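You operate a simulated robot arm through the tools that you are given. There is no shell and no other tool.

Carry out the task below with a simulated robot arm. There is one attempt and no reset: what you move stays moved.

## Task
Bring the sketch pad against the bar and tilt the board to 30.
Fine: green knob to HOLD and the pad against the wooden bar before the board goes up; tighten the red knob after.

Only the result counts: the job must be done as asked and must still hold three seconds after the hand-in. Knocking over, shifting, dropping, spilling or breaking anything else fails it.

## Robot
A 7-joint arm with a two-finger parallel gripper, fixed in place. Base frame: the origin is at the foot of the arm, x ahead of it, y to its left, z up. Readings come in mm, rad, newtons and seconds.
With the tool pointing down near the work surface it reaches from about 340 to 880 mm from the base axis. Its first joint turns from -2.496 to 2.496 rad. Payload 3 kg.
The tool frame sits at the grasp point between the pads (the TCP): z along the fingers, y along the line on which they close. The tips reach 30 mm beyond it. Largest opening 94 mm; finger width 28, thickness 10; the body of the gripper, 50 by 96 mm, starts 55 mm behind the TCP.
Orientation is told as [roll, pitch, yaw] about the base's x, y, z axes, in that order, counted from this pose: with the fingers straight down and closing along the base's y, the tool's x points along the base's -x, its y along +y and its z along -z.

## Interface
- The arm moves only by the tool apply_moves. Its argument "plan" is a list of rows, each an object (a shift or turn left out is 0, a gripper value left out holds the last) with "slide": the shift along the tool's x, y, z in mm, a list of three; "rotation": the turn, a rotation vector about the tool's x, y, z in degrees, a list of three; "claw": the finger opening in mm, from 0 to 94. In form: [{"slide": [x, y, z], "rotation": [ax, ay, az], "claw": claw}, ...]. A call has 1 to 20 rows; each row is the pose to reach, as a shift and turn from the pose commanded when the call began, along the tool's axes at that moment. A row lasts 0.2 s, in which the tool goes at most 50 mm and 0.15 rad; a call with a longer step from one row to the next is refused whole, and so is a gripper value outside its range. Where a pose cannot be reached the arm comes as near as it can. A force on the tool above 40 N (or 10 N above the force at the start of the call, whichever is more), or a blocked arm, ends the call early, and 0.2 s more pass. Each finger travels about 72 mm/s and halts on what it meets, pressing with about 21 N; the grip force reading is that of the motor and also rises with nothing between the fingers. The clock runs only during rows and for 0.2 s after the last one: add rows that repeat a pose to give the fingers time. It gives the time, the measured TCP pose, the force on the tool (base axes), the opening and the grip force at its end, in the units of the frame above (readings bear some noise), with the torque about the TCP (base axes, N m) and any sound that the robot's microphone picked up, and new pictures: "show" is both (left out), scene, wrist or none.
- Cameras (640 x 400 px; columns grow to the right, rows downward): "scene" is fixed at [399.9, 497.8, 1704.7]; the picture's right is [-0.95, -0.32, 0.00], its down [-0.28, 0.81, -0.52] and it looks along [0.17, -0.49, -0.85] (base axes); focal length 214 px, centre (320, 200). "wrist" rides on the gripper at [76, 14, -102] in the tool frame; the picture's right is [-0.18, 0.98, 0.00], its down [-0.75, -0.14, -0.64] and it looks along [-0.63, -0.12, 0.77] (tool axes); focal length 243 px, centre (320, 200). There is no depth. A picture from a camera that has moved, and an enlarged one, comes with that camera's place and axes in the base frame and with its lens.
- enlarge(camera, box): a new picture of the part [left, top, right, bottom] of that camera's present view, enlarged. The clock stands still meanwhile.
- close_job(): hands the job in; it is judged then, once.

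Nothing tells you positions but the pictures and the camera data. Unless the task says otherwise, let go and move clear before handing in.

The tools are called after "Request:" as a command line: name --argument value ..., lists and objects as JSON in quotes. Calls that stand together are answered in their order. apply_moves: Moves the arm, as the interface text tells. Its arguments: {"type":"object","properties":{"plan":{"type":"array"},"show":{"type":"string","enum":["both","scene","wrist","none"]}},"required":["plan"]} The other tools are called the same way: enlarge (camera, box) takes an enlarged picture of a part of a camera's view; close_job () hands the job in.

At the start:

```text
time: 0.0
ee_pos: [411.5, 179.8, 1357.2]
tcp_rot: [-0.002, -0.001, 0.001]
ft_force: [-0.5, 0.3, -0.1]
moment: [0.01, 0.0, -0.02]
width: 94.2
grasp_force: 0.0
```

scene: 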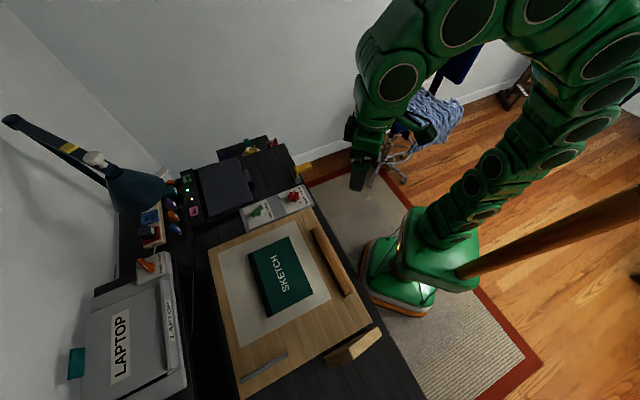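
wrist: 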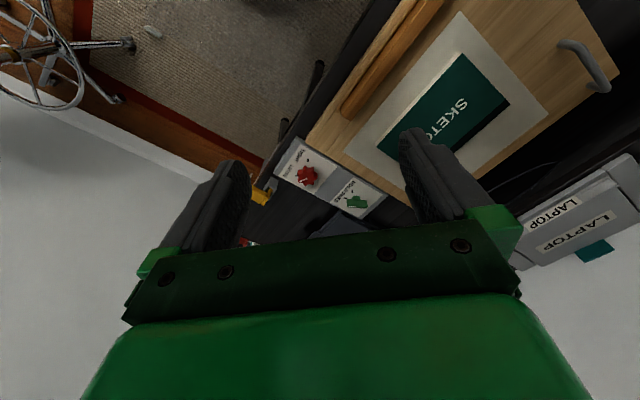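

I see a desk with a drawing board, a sketch pad on it, a wooden bar along the edge nearest the robot, and a panel with red and green knobs. I'll enlarge the views to read the details before moving.

Request:
enlarge --camera "scene" --box '[220, 160, 340, 235]'

Request:
enlarge --camera "scene" --box '[180, 200, 420, 400]'

Request:
enlarge --camera "wrist" --box '[240, 120, 420, 240]'

Request:
enlarge --camera "wrist" --box '[300, 0, 640, 220]'

```text
5.33 times, centred on (280, 198) of scene
camera zoom: at [399.9, 497.8, 1704.7], right [-0.95, -0.32, 0.0], down [-0.28, 0.81, -0.52], along [0.17, -0.49, -0.85], focal length 1144 px, centre (533, 213)
```

zoom: 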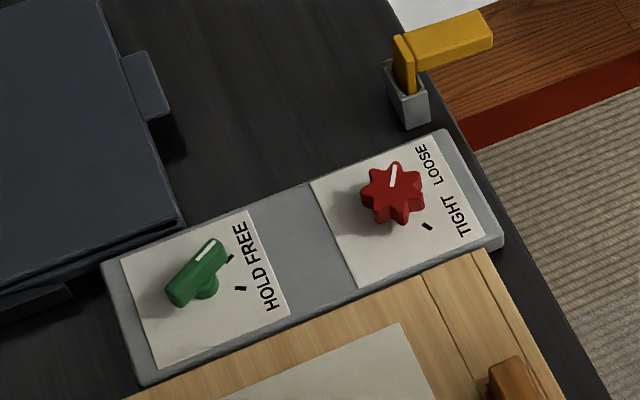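

```text
2.00 times, centred on (300, 300) of scene
camera zoom: at [399.9, 497.8, 1704.7], right [-0.95, -0.32, 0.0], down [-0.28, 0.81, -0.52], along [0.17, -0.49, -0.85], focal length 429 px, centre (360, 0)
```

zoom: 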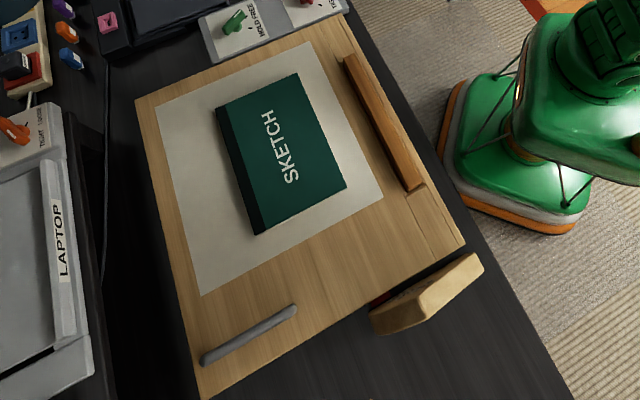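

```text
3.33 times, centred on (330, 180) of wrist
camera zoom: at [336.5, 193.7, 1460.0], right [0.18, 0.98, 0.0], down [0.75, -0.14, 0.64], along [0.63, -0.12, -0.77], focal length 809 px, centre (287, 267)
```

zoom: 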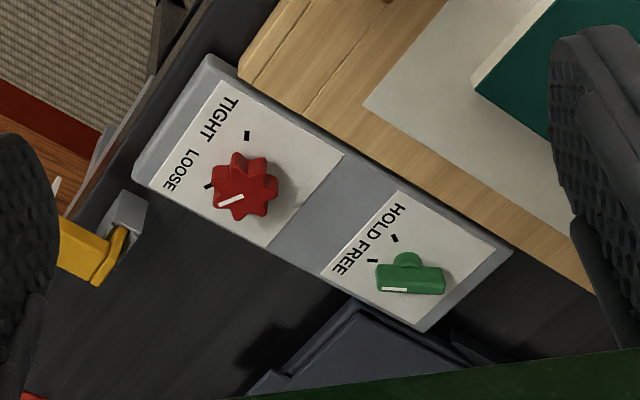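

```text
1.82 times, centred on (470, 110) of wrist
camera zoom: at [336.5, 193.7, 1460.0], right [0.18, 0.98, 0.0], down [0.75, -0.14, 0.64], along [0.63, -0.12, -0.77], focal length 441 px, centre (47, 364)
```

zoom: 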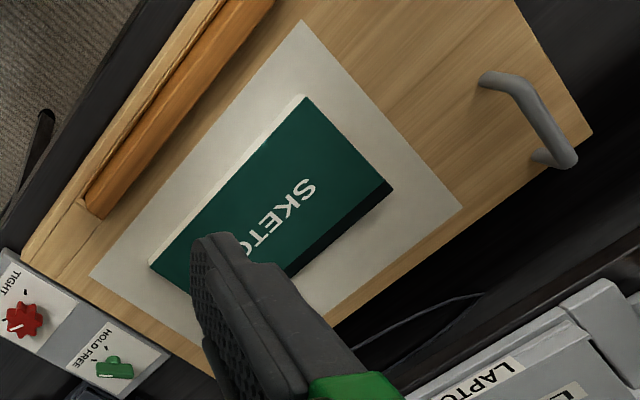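

The desk sits at roughly 45° to the base, with the board's bar edge toward the robot and the panel on its right side. I want to look closer at the knobs, the block on the board's left and the handle.

Request:
enlarge --camera "scene" --box '[340, 310, 440, 375]'

Request:
enlarge --camera "scene" --box '[240, 195, 280, 220]'

Request:
enlarge --camera "scene" --box '[270, 180, 320, 211]'

Request:
enlarge --camera "scene" --box '[210, 335, 300, 391]'

Request:
enlarge --camera "scene" --box '[230, 210, 370, 330]'

Request:
enlarge --camera "scene" --box '[60, 140, 310, 300]'

```text
6.15 times, centred on (390, 342) of scene
camera zoom: at [399.9, 497.8, 1704.7], right [-0.95, -0.32, 0.0], down [-0.28, 0.81, -0.52], along [0.17, -0.49, -0.85], focal length 1320 px, centre (-111, -677)
```

zoom: 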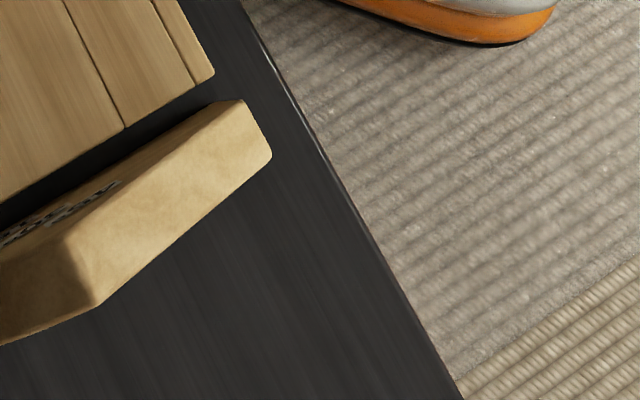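

```text
16.00 times, centred on (260, 208) of scene
camera zoom: at [399.9, 497.8, 1704.7], right [-0.95, -0.32, 0.0], down [-0.28, 0.81, -0.52], along [0.17, -0.49, -0.85], focal length 3432 px, centre (1280, 80)
```

zoom: 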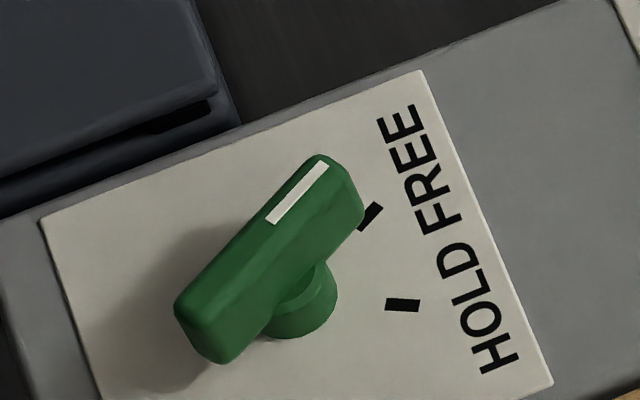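

```text
12.80 times, centred on (295, 196) of scene
camera zoom: at [399.9, 497.8, 1704.7], right [-0.95, -0.32, 0.0], down [-0.28, 0.81, -0.52], along [0.17, -0.49, -0.85], focal length 2745 px, centre (640, 258)
```

zoom: 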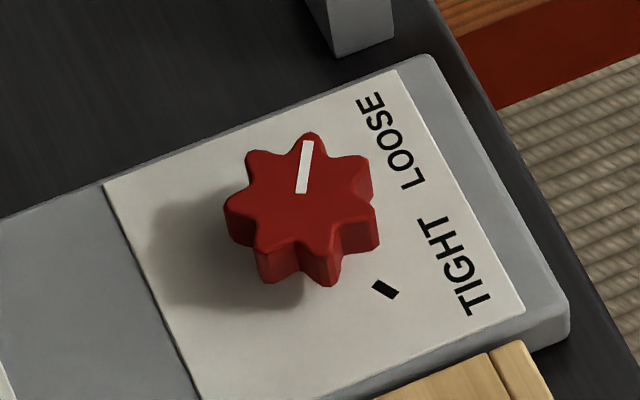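

```text
7.11 times, centred on (255, 363) of scene
camera zoom: at [399.9, 497.8, 1704.7], right [-0.95, -0.32, 0.0], down [-0.28, 0.81, -0.52], along [0.17, -0.49, -0.85], focal length 1525 px, centre (782, -959)
```

zoom: 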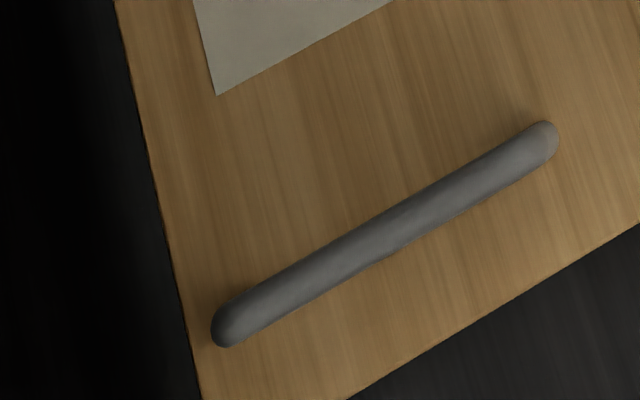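

```text
3.33 times, centred on (300, 270) of scene
camera zoom: at [399.9, 497.8, 1704.7], right [-0.95, -0.32, 0.0], down [-0.28, 0.81, -0.52], along [0.17, -0.49, -0.85], focal length 715 px, centre (387, -33)
```

zoom: 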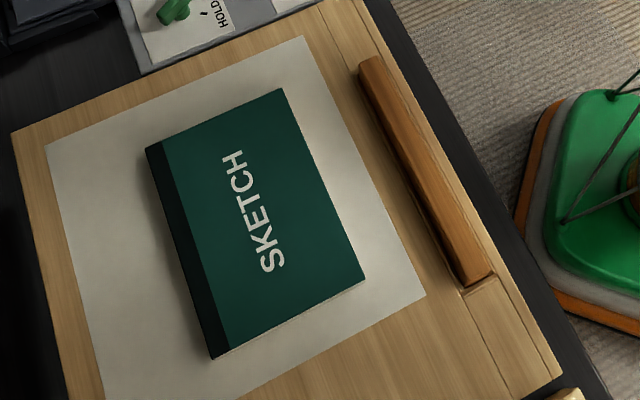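

```text
2.50 times, centred on (185, 220) of scene
camera zoom: at [399.9, 497.8, 1704.7], right [-0.95, -0.32, 0.0], down [-0.28, 0.81, -0.52], along [0.17, -0.49, -0.85], focal length 536 px, centre (658, 150)
```

zoom: 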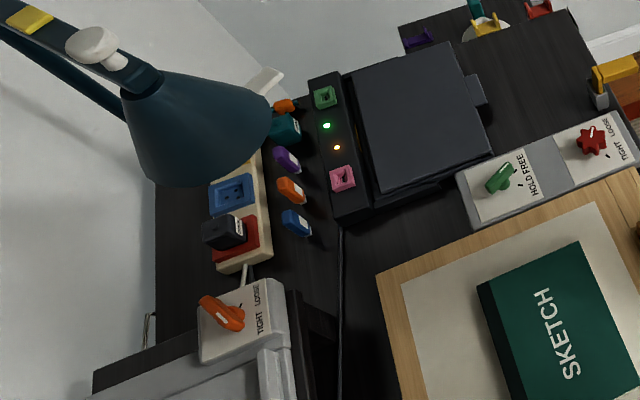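

The green lever's stripe points at FREE and the red one at LOOSE, and both need a clockwise turn. I'll lower the wrist camera toward the panel (about [690, 160, 970]) for a closer fix.

Request:
apply_moves --plan '[{"slide": [-25, 2, 41]}, {"slide": [-50, 4, 78]}, {"slide": [-76, 6, 116]}, {"slide": [-102, 8, 154]}, {"slide": [-128, 10, 192]}, {"slide": [-128, 10, 207]}]' --show "both"

```text
time: 1.4
ee_pos: [540.1, 189.3, 1148.5]
tcp_rot: [-0.002, -0.001, 0.002]
ft_force: [0.8, -0.3, 1.0]
moment: [0.01, -0.02, 0.0]
width: 93.9
grasp_force: 0.1
camera wrist: at [463.9, 203.1, 1251.4], right [0.18, 0.98, 0.0], down [0.75, -0.14, 0.64], along [0.63, -0.12, -0.77], focal length 243 px, centre (320, 200)
```

scene: 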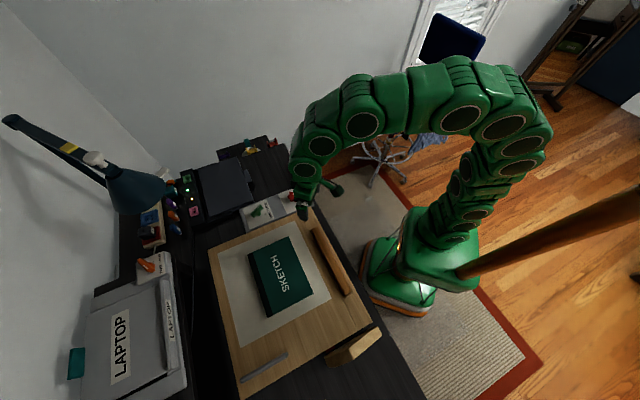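
wrist: 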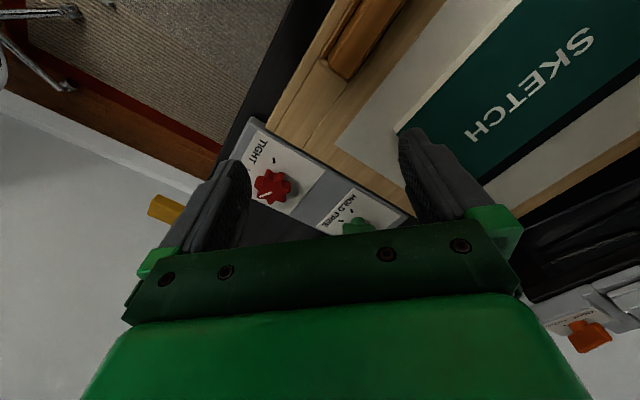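

The panel now shows between the fingers near the bottom of the wrist view. I'll enlarge both knobs and the bar end.

Request:
enlarge --camera "wrist" --box '[230, 120, 410, 240]'

Request:
enlarge --camera "wrist" --box '[300, 0, 640, 200]'

```text
3.33 times, centred on (320, 180) of wrist
camera zoom: at [463.9, 203.1, 1251.4], right [0.18, 0.98, 0.0], down [0.75, -0.14, 0.64], along [0.63, -0.12, -0.77], focal length 809 px, centre (320, 267)
```

zoom: 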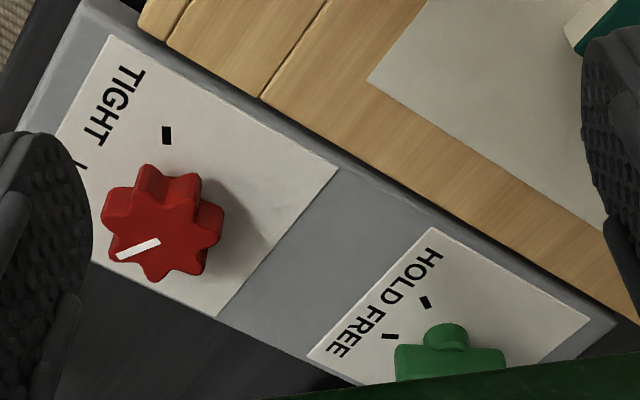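

```text
1.88 times, centred on (470, 100) of wrist
camera zoom: at [463.9, 203.1, 1251.4], right [0.18, 0.98, 0.0], down [0.75, -0.14, 0.64], along [0.63, -0.12, -0.77], focal length 457 px, centre (38, 388)
```

zoom: 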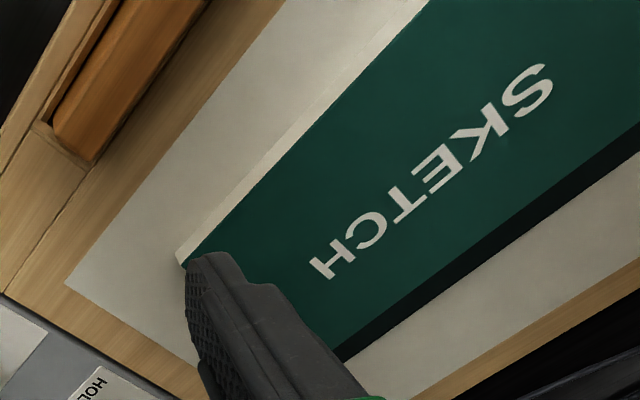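

From two views the panel surface is about z = 976, with the HOLD tick near (722, 204), the FREE tick near (740, 185) and the green hub near (747, 211). I'll turn the tool to line up with the lever and look at it closer.

Request:
apply_moves --plan '[{"slide": [-20, -8, 5], "rotation": [0, 0, -8.2]}, {"slide": [-40, -16, 10], "rotation": [0, 0, -16.4]}, {"slide": [-60, -24, 16], "rotation": [0, 0, -24.6]}, {"slide": [-80, -33, 22], "rotation": [0, 0, -32.8]}, {"slide": [-100, -42, 30], "rotation": [0, 0, -41]}, {"slide": [-120, -50, 38], "rotation": [0, 0, -49.2]}, {"slide": [-140, -58, 45], "rotation": [0, 0, -57.4]}, {"slide": [-155, -64, 50], "rotation": [0, 0, -65.6]}, {"slide": [-162, -68, 52], "rotation": [0, 0, -74]}]' --show "both"

```text
time: 3.4
ee_pos: [701.8, 122.1, 1099.1]
tcp_rot: [0.001, 0.0, 1.295]
ft_force: [-0.8, -0.2, -0.3]
moment: [0.0, -0.02, 0.02]
width: 94.1
grasp_force: 0.1
camera wrist: at [668.2, 51.8, 1202.4], right [-0.9, 0.45, 0.0], down [0.34, 0.69, 0.64], along [0.29, 0.58, -0.77], focal length 243 px, centre (320, 200)
```

scene: 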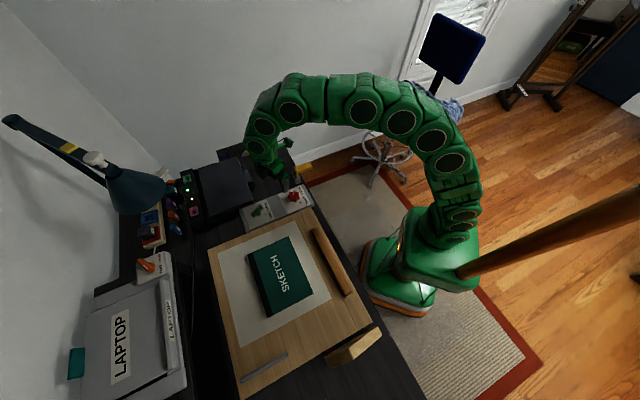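
wrist: 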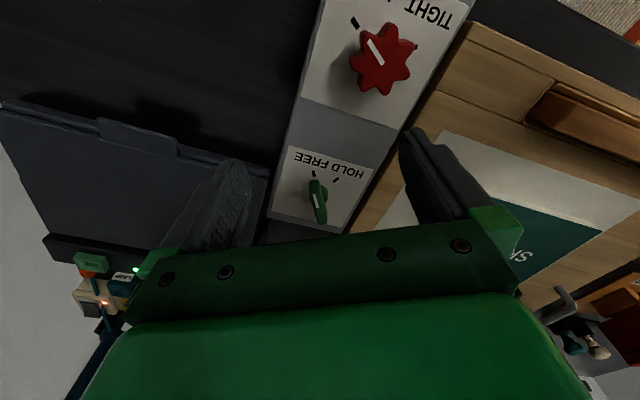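

Request:
enlarge --camera "wrist" --box '[270, 140, 390, 240]'

Request:
enlarge --camera "wrist" --box '[310, 0, 470, 110]'

```text
4.00 times, centred on (330, 190) of wrist
camera zoom: at [668.2, 51.8, 1202.4], right [-0.9, 0.45, 0.0], down [0.34, 0.69, 0.64], along [0.29, 0.58, -0.77], focal length 970 px, centre (280, 240)
```

zoom: 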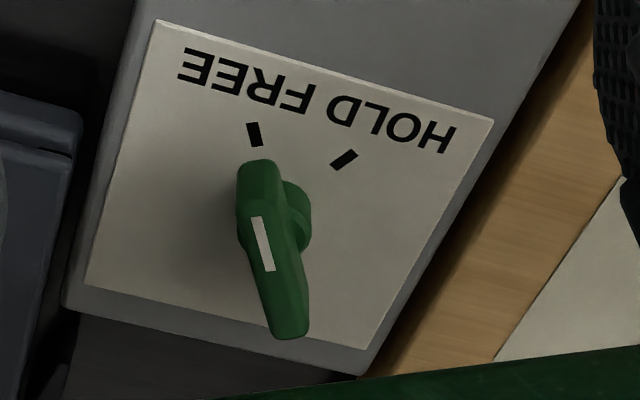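

```text
3.64 times, centred on (390, 55) of wrist
camera zoom: at [668.2, 51.8, 1202.4], right [-0.9, 0.45, 0.0], down [0.34, 0.69, 0.64], along [0.29, 0.58, -0.77], focal length 882 px, centre (66, 727)
```

zoom: 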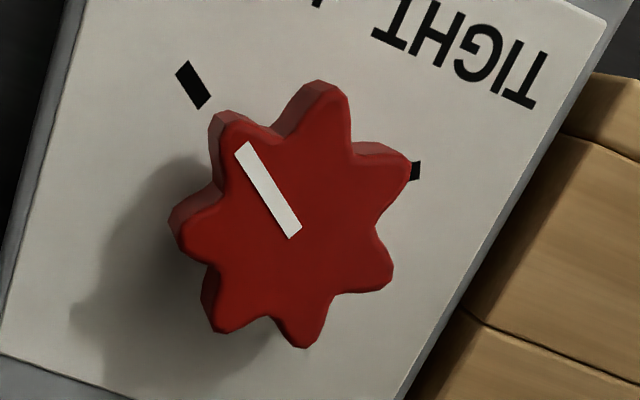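

The lever top is at about z = 1008, its hub axis near (748, 210), and the turn from FREE to HOLD is about 60° clockwise. I'll hover above it with the fingers part-closed and check alignment.

Request:
apply_moves --plan '[{"slide": [-40, -8.5, 0], "claw": 50}, {"slide": [-80, -17, 10], "claw": 50}, {"slide": [-97.8, -20.9, 30], "claw": 50}, {"slide": [-97.8, -20.9, 38], "claw": 50}]' --show "wrist"

Request:
enlarge --camera "wrist" --box '[230, 90, 410, 240]'

Request:
enlarge --camera "scene" --box '[220, 140, 340, 235]'

```text
time: 4.4
ee_pos: [750.9, 210.8, 1060.5]
tcp_rot: [-0.001, 0.0, 1.291]
ft_force: [-0.3, 0.3, 0.3]
moment: [0.0, 0.03, 0.0]
width: 50.1
grasp_force: 0.1
camera wrist: at [715.9, 141.2, 1163.7], right [-0.89, 0.45, 0.0], down [0.34, 0.69, 0.64], along [0.29, 0.57, -0.77], focal length 243 px, centre (320, 200)
```

wrist: 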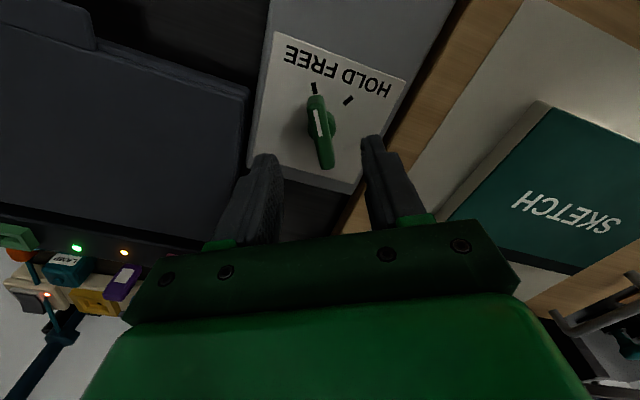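

```text
2.67 times, centred on (320, 165) of wrist
camera zoom: at [715.9, 141.2, 1163.7], right [-0.89, 0.45, 0.0], down [0.34, 0.69, 0.64], along [0.29, 0.57, -0.77], focal length 647 px, centre (320, 293)
```

zoom: 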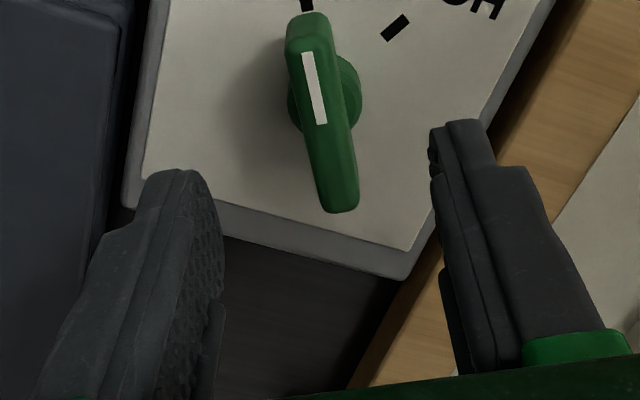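

```text
4.21 times, centred on (280, 188) of scene
camera zoom: at [399.9, 497.8, 1704.7], right [-0.95, -0.32, 0.0], down [-0.28, 0.81, -0.52], along [0.17, -0.49, -0.85], focal length 903 px, centre (488, 253)
```

zoom: 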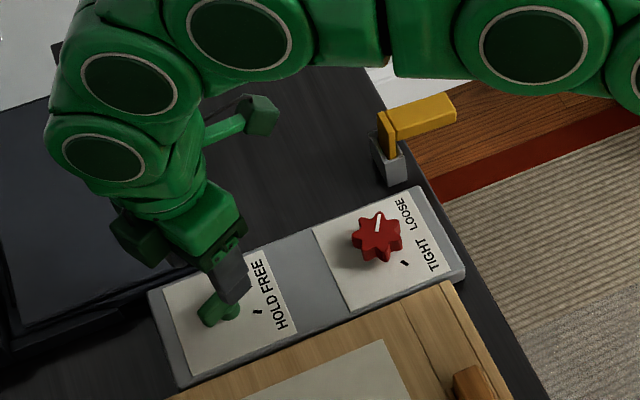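

The hub is confirmed near (748.6, 210.2), about 2 mm from my current TCP line. I'll correct, descend to put the tips at about z = 990, and close on the lever.

Request:
apply_moves --plan '[{"slide": [1, 1.8, 15], "claw": 50}, {"slide": [1, 1.8, 30], "claw": 50}, {"slide": [1, 1.8, 41], "claw": 50}, {"slide": [1, 1.8, 41], "claw": 50}, {"slide": [1, 1.8, 41], "claw": 8}, {"slide": [1, 1.8, 41], "claw": 8}, {"slide": [1, 1.8, 41], "claw": 8}, {"slide": [1, 1.8, 41], "claw": 8}]' --show "both"

Request:
enlarge --camera "wrist" --box '[230, 90, 410, 240]'

```text
time: 6.2
ee_pos: [747.7, 208.7, 1017.7]
tcp_rot: [0.002, 0.001, 1.292]
ft_force: [8.8, -3.1, -0.8]
moment: [0.05, -0.26, -0.06]
width: 13.6
grasp_force: 5.2
camera wrist: at [713.4, 139.6, 1121.2], right [-0.89, 0.45, 0.0], down [0.34, 0.69, 0.64], along [0.29, 0.57, -0.77], focal length 243 px, centre (320, 200)
```

scene: 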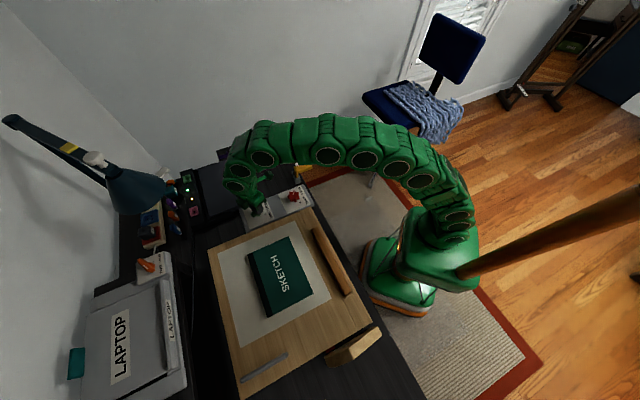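
wrist: 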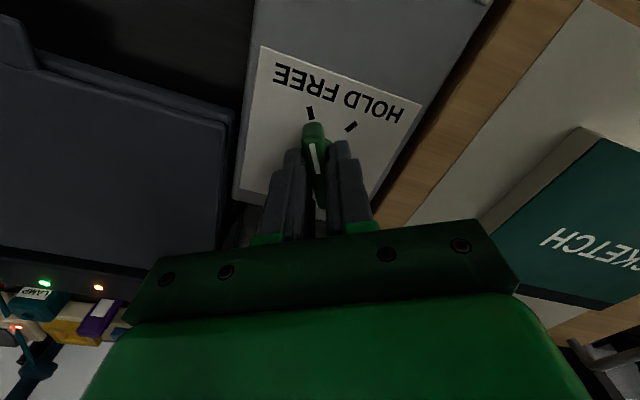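

```text
2.67 times, centred on (320, 165) of wrist
camera zoom: at [713.4, 139.6, 1121.2], right [-0.89, 0.45, 0.0], down [0.34, 0.69, 0.64], along [0.29, 0.57, -0.77], focal length 647 px, centre (320, 293)
```

zoom: 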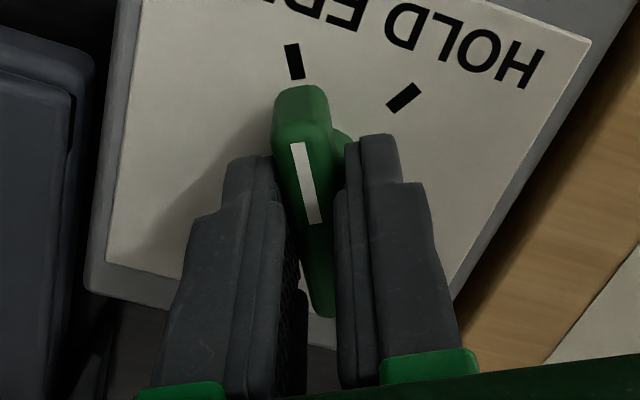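

The fingers hold the lever (13.6 mm) with a small side load. Now I'll turn it clockwise by 60° about the hub axis.

Request:
apply_moves --plan '[{"slide": [0, -0.8, 0], "rotation": [0, 0, 2], "claw": 4}, {"slide": [0, -0.8, 0], "rotation": [0, 0, 9], "claw": 4}, {"slide": [0, -0.8, 0], "rotation": [0, 0, 16.5], "claw": 4}, {"slide": [0, -0.8, 0], "rotation": [0, 0, 24], "claw": 4}, {"slide": [0, -0.8, 0], "rotation": [0, 0, 31.5], "claw": 4}, {"slide": [0, -0.8, 0], "rotation": [0, 0, 39], "claw": 4}, {"slide": [0, -0.8, 0], "rotation": [0, 0, 46.5], "claw": 4}, {"slide": [0, -0.8, 0], "rotation": [0, 0, 54], "claw": 4}, {"slide": [0, -0.8, 0], "rotation": [0, 0, 60], "claw": 4}, {"slide": [0, -0.8, 0], "rotation": [0, 0, 60], "claw": 4}]' --show "both"

Request:
enlarge --camera "wrist" --box '[230, 90, 410, 240]'

```text
time: 7.9
ee_pos: [746.7, 210.2, 1017.5]
tcp_rot: [0.001, 0.005, 0.441]
ft_force: [0.2, 1.4, 1.3]
moment: [-0.22, 0.22, 0.01]
width: 11.8
grasp_force: 45.6
stopped in row 8: the force on the tool passed its limit at 42 N (the readings are from after the stop); the commanded pose is now the measured one
camera wrist: at [672.4, 191.0, 1121.7], right [-0.25, 0.97, 0.0], down [0.75, 0.2, 0.64], along [0.62, 0.16, -0.77], focal length 243 px, centre (320, 200)
```

scene: 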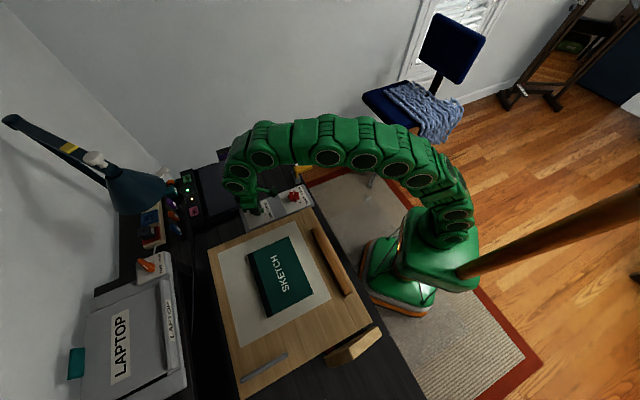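
wrist: 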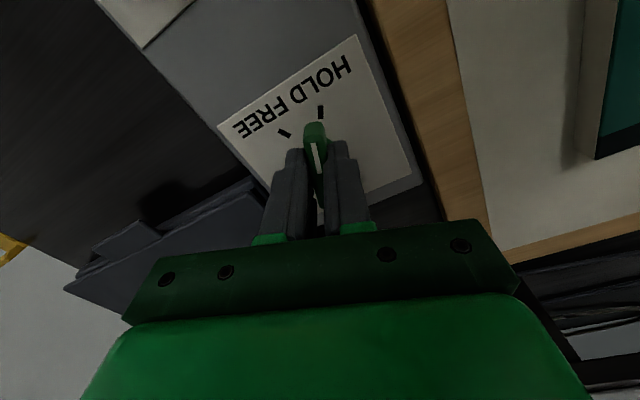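

```text
2.67 times, centred on (320, 165) of wrist
camera zoom: at [672.4, 191.0, 1121.7], right [-0.25, 0.97, 0.0], down [0.75, 0.2, 0.64], along [0.62, 0.16, -0.77], focal length 647 px, centre (320, 293)
```

zoom: 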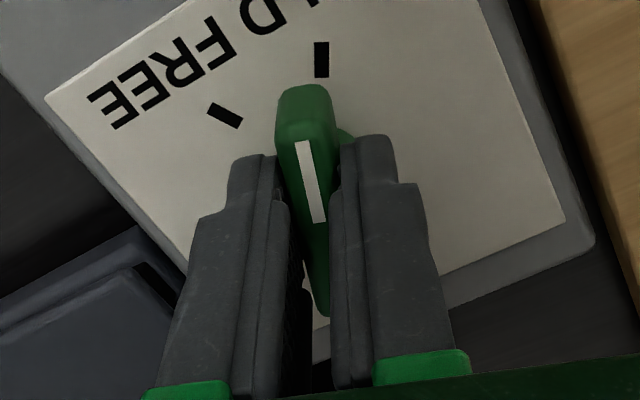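

The turn stopped at about 49° because the grip built up a side load, and HOLD is about 11° further. The load has relaxed, so I'll continue slowly from here.

Request:
apply_moves --plan '[{"rotation": [0, 0, 4], "claw": 4}, {"rotation": [0, 0, 8], "claw": 4}, {"rotation": [0, 0, 11], "claw": 4}, {"rotation": [0, 0, 11], "claw": 4}]' --show "wrist"

Request:
enlarge --camera "wrist" --box '[230, 90, 410, 240]'

```text
time: 8.9
ee_pos: [746.6, 211.7, 1017.7]
tcp_rot: [0.001, 0.006, 0.25]
ft_force: [-6.6, 8.8, -4.0]
moment: [0.18, -0.37, 0.24]
width: 11.7
grasp_force: 44.2
camera wrist: at [669.9, 206.2, 1121.8], right [-0.06, 1.0, 0.0], down [0.77, 0.05, 0.64], along [0.64, 0.04, -0.77], focal length 243 px, centre (320, 200)
```

wrist: 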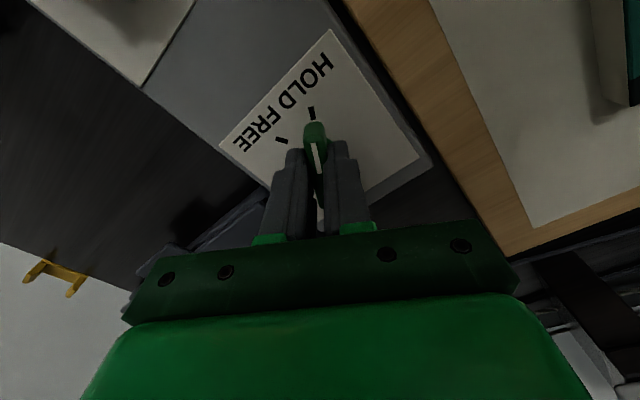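

```text
2.67 times, centred on (320, 165) of wrist
camera zoom: at [669.9, 206.2, 1121.8], right [-0.06, 1.0, 0.0], down [0.77, 0.05, 0.64], along [0.64, 0.04, -0.77], focal length 647 px, centre (320, 293)
```

zoom: 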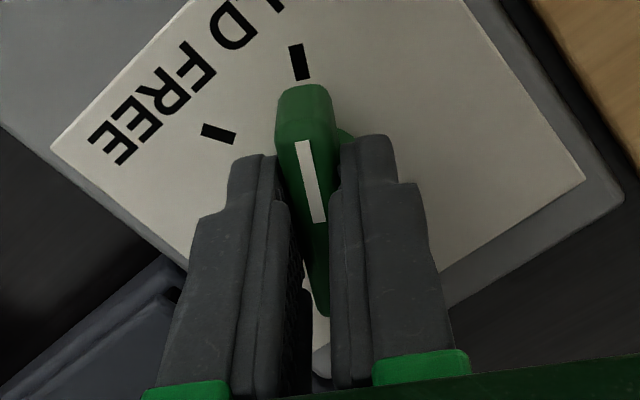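

The lever now points at the HOLD tick to within a few degrees. I'll add about 3° so it matches the way it sat on FREE, then release and rise straight up to check.

Request:
apply_moves --plan '[{"rotation": [0, 0, 3], "claw": 4}, {"rotation": [0, 0, 3], "claw": 4}, {"rotation": [0, 0, 3], "claw": 50}, {"rotation": [0, 0, 3], "claw": 50}, {"rotation": [0, 0, 3], "claw": 50}, {"slide": [0, 0, -20], "rotation": [0, 0, 3], "claw": 50}, {"slide": [0, 0, -50], "rotation": [0, 0, 3], "claw": 50}, {"slide": [0, 0, -80], "rotation": [0, 0, 3], "claw": 50}]' --show "both"

Request:
enlarge --camera "wrist" --box '[230, 60, 410, 200]'

Request:
enlarge --camera "scene" --box '[220, 160, 340, 235]'

```text
time: 10.7
ee_pos: [746.7, 213.5, 1098.9]
tcp_rot: [-0.001, 0.003, 0.197]
ft_force: [0.4, -0.2, 0.7]
moment: [-0.01, 0.01, 0.0]
width: 50.0
grasp_force: 0.1
camera wrist: at [670.1, 210.9, 1202.4], right [-0.01, 1.0, 0.0], down [0.77, 0.01, 0.64], along [0.64, 0.01, -0.77], focal length 243 px, centre (320, 200)
```

scene: 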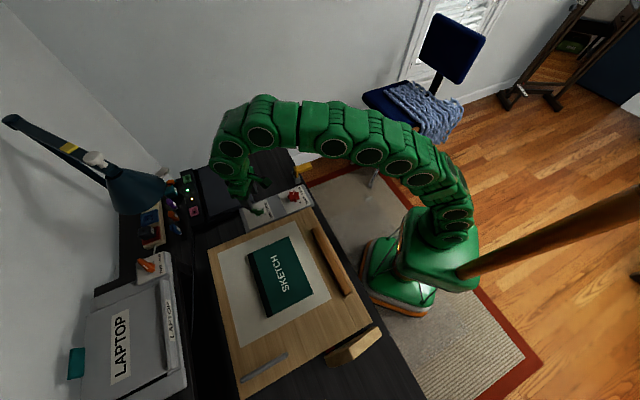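
wrist: 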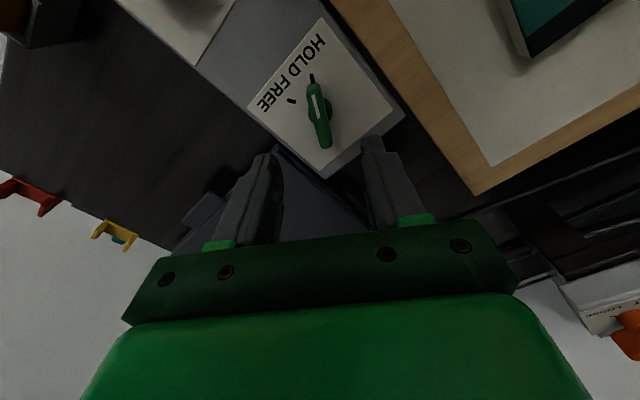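

```text
2.86 times, centred on (320, 130) of wrist
camera zoom: at [670.1, 210.9, 1202.4], right [-0.01, 1.0, 0.0], down [0.77, 0.01, 0.64], along [0.64, 0.01, -0.77], focal length 693 px, centre (320, 400)
```

zoom: 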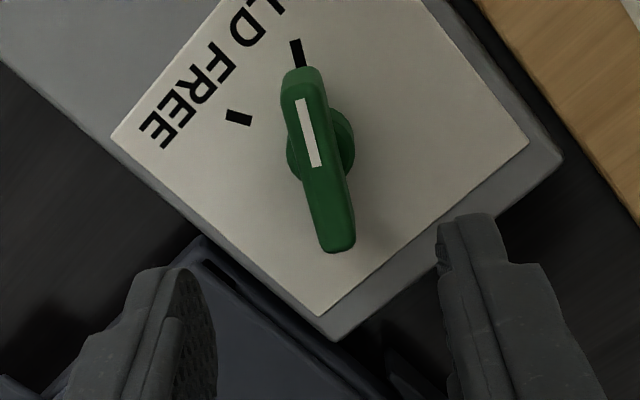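

```text
5.33 times, centred on (280, 198) of scene
camera zoom: at [399.9, 497.8, 1704.7], right [-0.95, -0.32, 0.0], down [-0.28, 0.81, -0.52], along [0.17, -0.49, -0.85], focal length 1144 px, centre (533, 213)
```

zoom: 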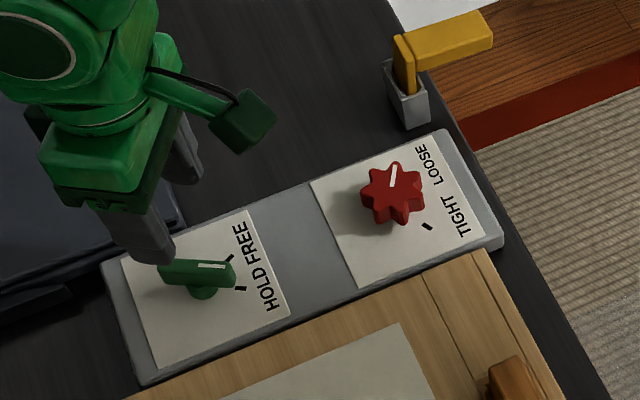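

The green lever now points at HOLD, within 1–2°. The pad is about 205 × 145 mm, lies parallel to the bar with a gap of about 80 mm, and its top is near z = 1002. Next I'll move behind its far edge, near (647, 463), with the tool turned 45° to push it toward the bar.

Request:
apply_moves --plan '[{"slide": [8, 44, 0], "rotation": [0, 0, -6], "claw": 94}, {"slide": [16, 88, 0], "rotation": [0, 0, -12], "claw": 94}, {"slide": [24, 132, 0], "rotation": [0, 0, -18], "claw": 94}, {"slide": [32, 176, 0], "rotation": [0, 0, -24], "claw": 94}, {"slide": [40, 220, 0], "rotation": [0, 0, -30], "claw": 94}, {"slide": [48.5, 264, 0], "rotation": [0, 0, -33.7], "claw": 94}, {"slide": [48.5, 264, 0], "rotation": [0, 0, -33.7], "claw": 94}]' --show "both"

Request:
enlarge --camera "scene" --box '[200, 190, 400, 390]'

```text
time: 12.3
ee_pos: [646.9, 460.4, 1099.5]
tcp_rot: [0.003, 0.005, 0.789]
ft_force: [0.4, 0.8, -0.3]
moment: [-0.01, -0.02, 0.02]
width: 93.7
grasp_force: 0.1
camera wrist: at [584.1, 416.5, 1202.5], right [-0.57, 0.82, 0.0], down [0.64, 0.43, 0.64], along [0.52, 0.36, -0.77], focal length 243 px, centre (320, 200)
```

scene: 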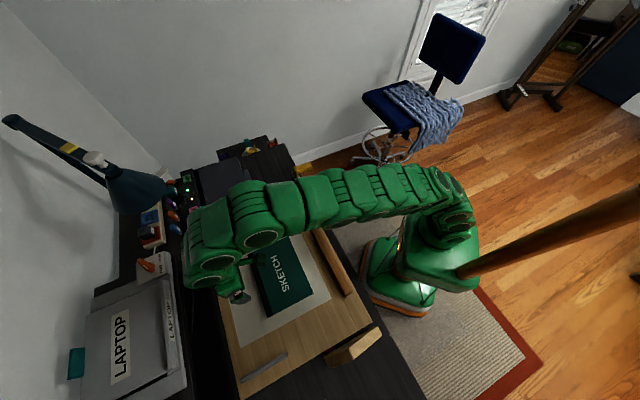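
wrist: 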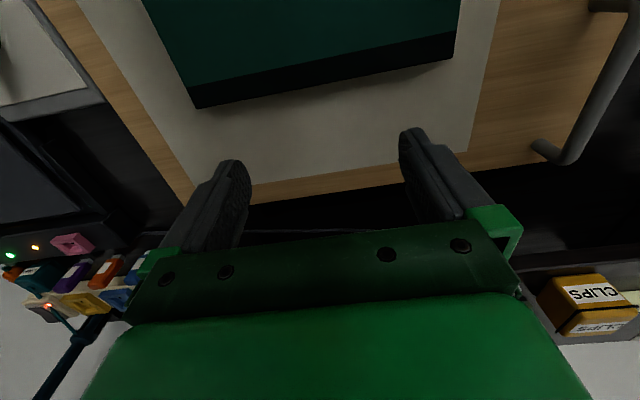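

```text
2.00 times, centred on (300, 290) of scene
camera zoom: at [399.9, 497.8, 1704.7], right [-0.95, -0.32, 0.0], down [-0.28, 0.81, -0.52], along [0.17, -0.49, -0.85], focal length 429 px, centre (360, 20)
```

zoom: 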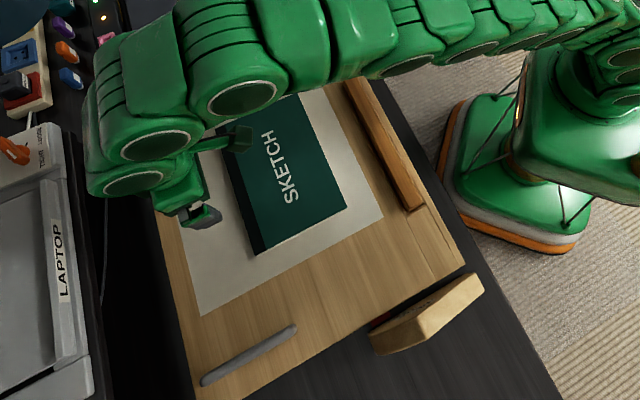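

The pad's far edge is about 11 mm in front of the fingers and parallel to them. I'll lower the tips to about 8 mm above the board surface.

Request:
apply_moves --plan '[{"slide": [0, 0, 30]}, {"slide": [0, 0, 60]}, {"slide": [0, 0, 75]}, {"slide": [0, 0, 81]}, {"slide": [0, 0, 81]}]' --show "both"

Request:
enlarge --camera "wrist" --box '[180, 0, 480, 200]'

Request:
enlarge --camera "scene" --box '[220, 230, 340, 330]'

```text
time: 13.5
ee_pos: [647.3, 461.4, 1017.7]
tcp_rot: [0.004, 0.003, 0.785]
ft_force: [-0.4, 0.4, 0.2]
moment: [0.01, -0.02, -0.01]
width: 93.9
grasp_force: 0.0
camera wrist: at [584.0, 416.7, 1120.5], right [-0.57, 0.83, 0.0], down [0.64, 0.43, 0.64], along [0.53, 0.36, -0.77], focal length 243 px, centre (320, 200)
```

scene: 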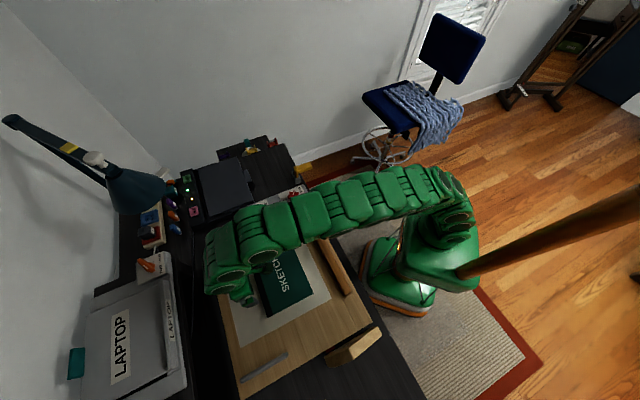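
wrist: 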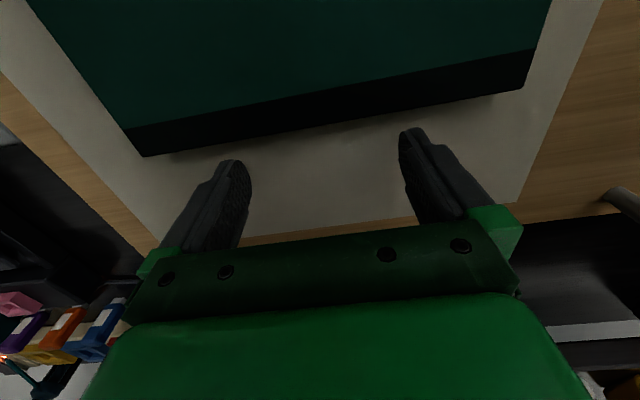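

```text
2.00 times, centred on (330, 100) of wrist
camera zoom: at [584.0, 416.7, 1120.5], right [-0.57, 0.83, 0.0], down [0.64, 0.43, 0.64], along [0.53, 0.36, -0.77], focal length 485 px, centre (300, 400)
```

zoom: 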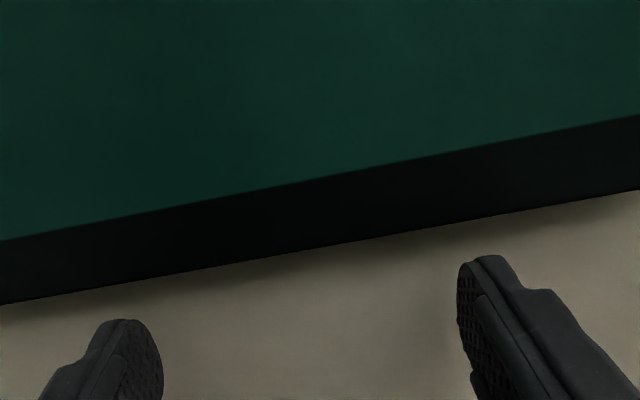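

```text
4.00 times, centred on (280, 280) of scene
camera zoom: at [399.9, 497.8, 1704.7], right [-0.95, -0.32, 0.0], down [-0.28, 0.81, -0.52], along [0.17, -0.49, -0.85], focal length 858 px, centre (480, -120)
```

zoom: 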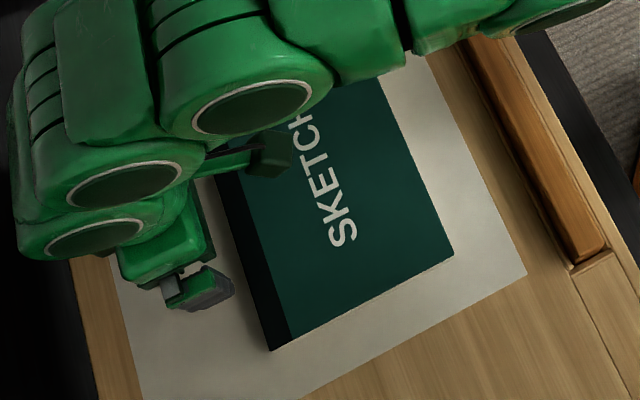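

Nothing is touching yet, and the pad top is confirmed at z = 999. I'll push gently toward the bar in small steps, stopping short of the expected contact.

Request:
apply_moves --plan '[{"slide": [5, 0, 2]}, {"slide": [10, 0, 2]}, {"slide": [15, 0, 2]}, {"slide": [20, 0, 2]}, {"slide": [26, 0, 2]}, {"slide": [32, 0, 2]}, {"slide": [38, 0, 2]}, {"slide": [44, 0, 2]}, {"slide": [50, 0, 2]}, {"slide": [56, 0, 2]}, {"slide": [62, 0, 2]}, {"slide": [68, 0, 2]}, {"slide": [74, 0, 2]}, {"slide": [80, 0, 2]}, {"slide": [80, 0, 2]}]' --show "both"

Request:
enlarge --camera "scene" --box '[240, 210, 380, 330]'

Request:
enlarge --camera "wrist" --box '[180, 0, 480, 200]'

```text
time: 16.7
ee_pos: [590.5, 403.6, 1016.7]
tcp_rot: [0.003, 0.005, 0.784]
ft_force: [-0.2, 0.4, -0.5]
moment: [0.06, 0.01, 0.03]
width: 94.2
grasp_force: 0.0
camera wrist: at [527.6, 360.0, 1119.3], right [-0.57, 0.82, 0.0], down [0.64, 0.43, 0.64], along [0.53, 0.36, -0.77], focal length 243 px, centre (320, 200)
```

scene: 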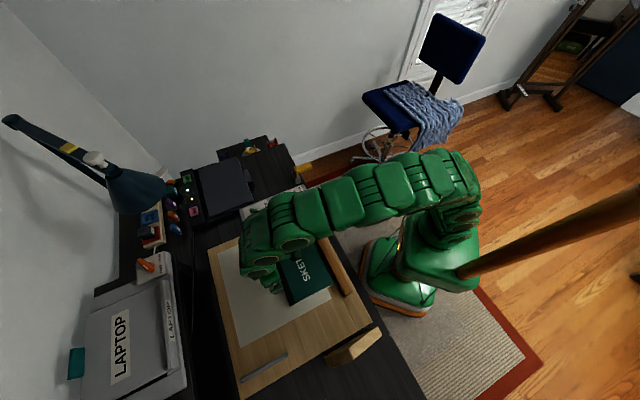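
wrist: 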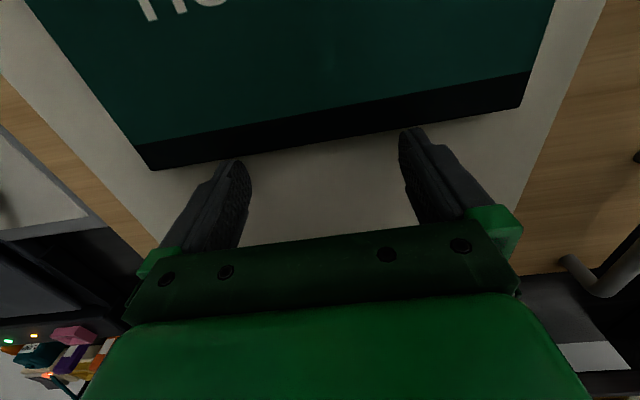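

```text
3.33 times, centred on (310, 270) of scene
camera zoom: at [399.9, 497.8, 1704.7], right [-0.95, -0.32, 0.0], down [-0.28, 0.81, -0.52], along [0.17, -0.49, -0.85], focal length 715 px, centre (353, -33)
```

zoom: 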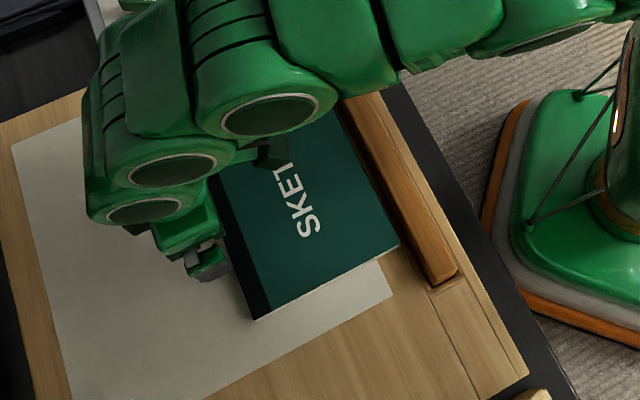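

```text
2.00 times, centred on (330, 100) of wrist
camera zoom: at [527.6, 360.0, 1119.3], right [-0.57, 0.82, 0.0], down [0.64, 0.43, 0.64], along [0.53, 0.36, -0.77], focal length 485 px, centre (300, 400)
```

zoom: 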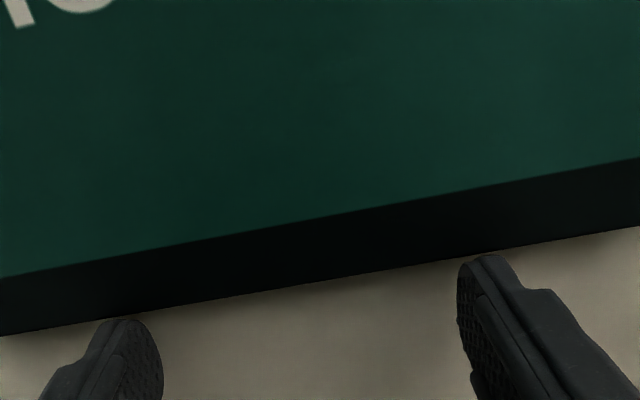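

The pad slid evenly and about 15 mm of gap is left. I'll creep forward in small steps and watch the force.

Request:
apply_moves --plan '[{"slide": [2, 0, 0]}, {"slide": [4, 0, 0]}, {"slide": [6, 0, 0]}, {"slide": [8, 0, 0]}, {"slide": [10, 0, 0]}]' --show "scene"

Request:
enlarge --camera "scene" --box '[290, 220, 380, 310]'

```text
time: 17.9
ee_pos: [584.0, 395.3, 1016.2]
tcp_rot: [0.003, 0.003, 0.787]
ft_force: [1.3, 1.4, 1.0]
moment: [0.07, 0.0, -0.07]
width: 93.9
grasp_force: 0.0
```

scene: 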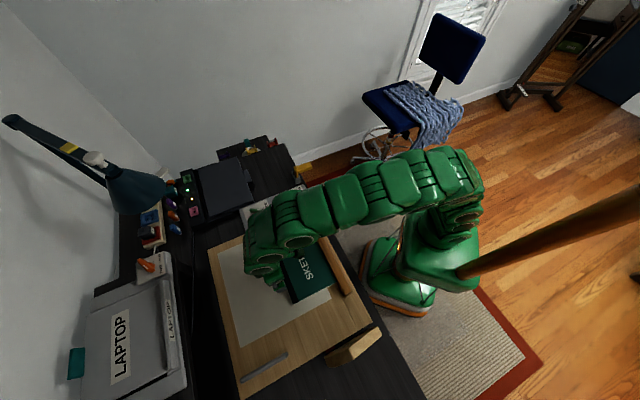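

```text
4.44 times, centred on (335, 265) of scene
camera zoom: at [399.9, 497.8, 1704.7], right [-0.95, -0.32, 0.0], down [-0.28, 0.81, -0.52], along [0.17, -0.49, -0.85], focal length 953 px, centre (253, -89)
```

zoom: 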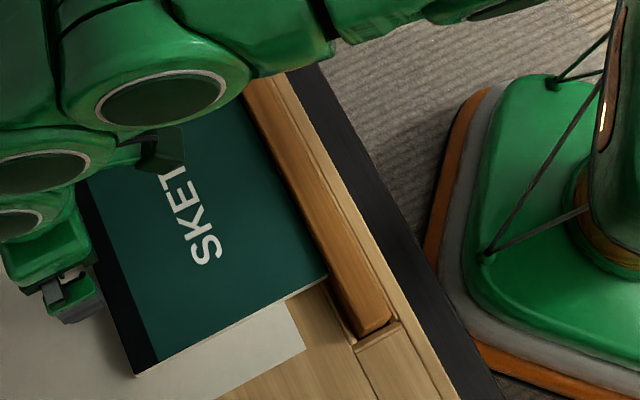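

The pad edge now looks very close to the bar, so I'll enlarge the gap itself.

Request:
enlarge --camera "scene" --box '[330, 240, 380, 300]'

Request:
enlarge --camera "scene" --box '[325, 265, 355, 290]'

```text
6.67 times, centred on (355, 270) of scene
camera zoom: at [399.9, 497.8, 1704.7], right [-0.95, -0.32, 0.0], down [-0.28, 0.81, -0.52], along [0.17, -0.49, -0.85], focal length 1430 px, centre (87, -267)
```

zoom: 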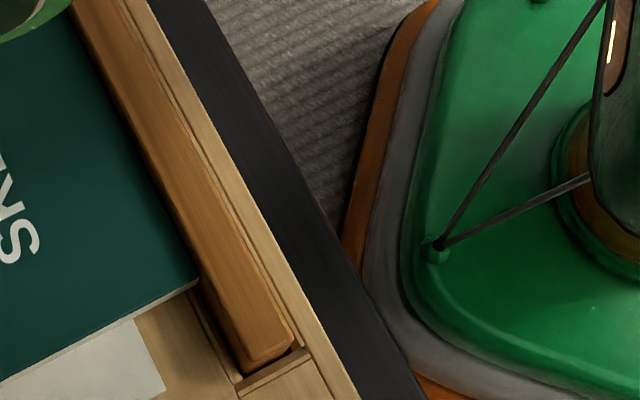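

```text
16.00 times, centred on (340, 278) of scene
camera zoom: at [399.9, 497.8, 1704.7], right [-0.95, -0.32, 0.0], down [-0.28, 0.81, -0.52], along [0.17, -0.49, -0.85], focal length 3432 px, centre (0, -1040)
```

zoom: 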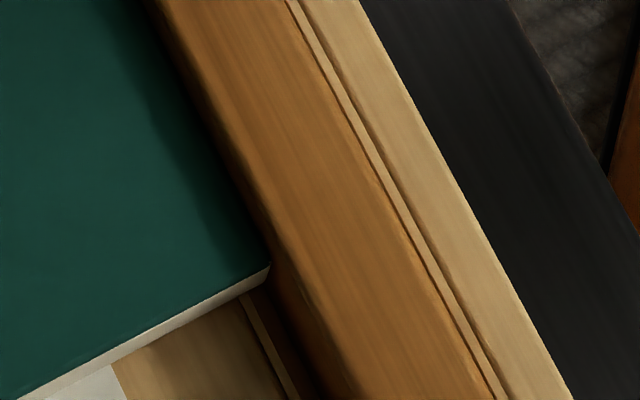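

The remaining gap looks like only a few mm, and the force is still just friction. I'll continue in 1 mm steps.

Request:
apply_moves --plan '[{"slide": [1, 0, 0]}, {"slide": [2, 0, 0]}, {"slide": [3, 0, 0]}]' --show "none"

Request:
enlarge --camera "scene" --box '[325, 265, 355, 290]'

```text
time: 18.7
ee_pos: [582.5, 395.2, 1016.7]
tcp_rot: [0.005, 0.002, 0.786]
ft_force: [16.9, 17.1, 1.5]
moment: [0.55, -0.34, -0.08]
width: 94.0
grasp_force: 0.1
```

```text
16.00 times, centred on (340, 278) of scene
camera zoom: at [399.9, 497.8, 1704.7], right [-0.95, -0.32, 0.0], down [-0.28, 0.81, -0.52], along [0.17, -0.49, -0.85], focal length 3432 px, centre (0, -1040)
```

zoom: 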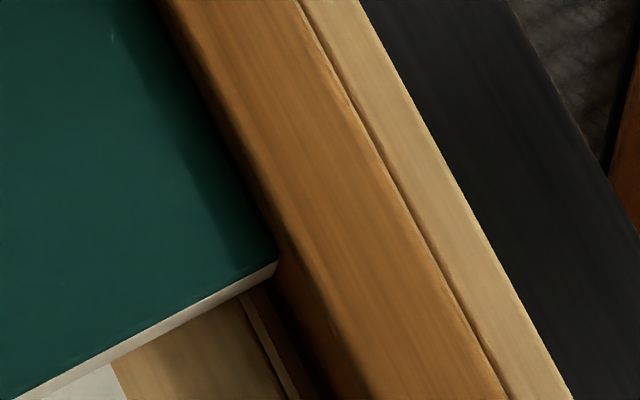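

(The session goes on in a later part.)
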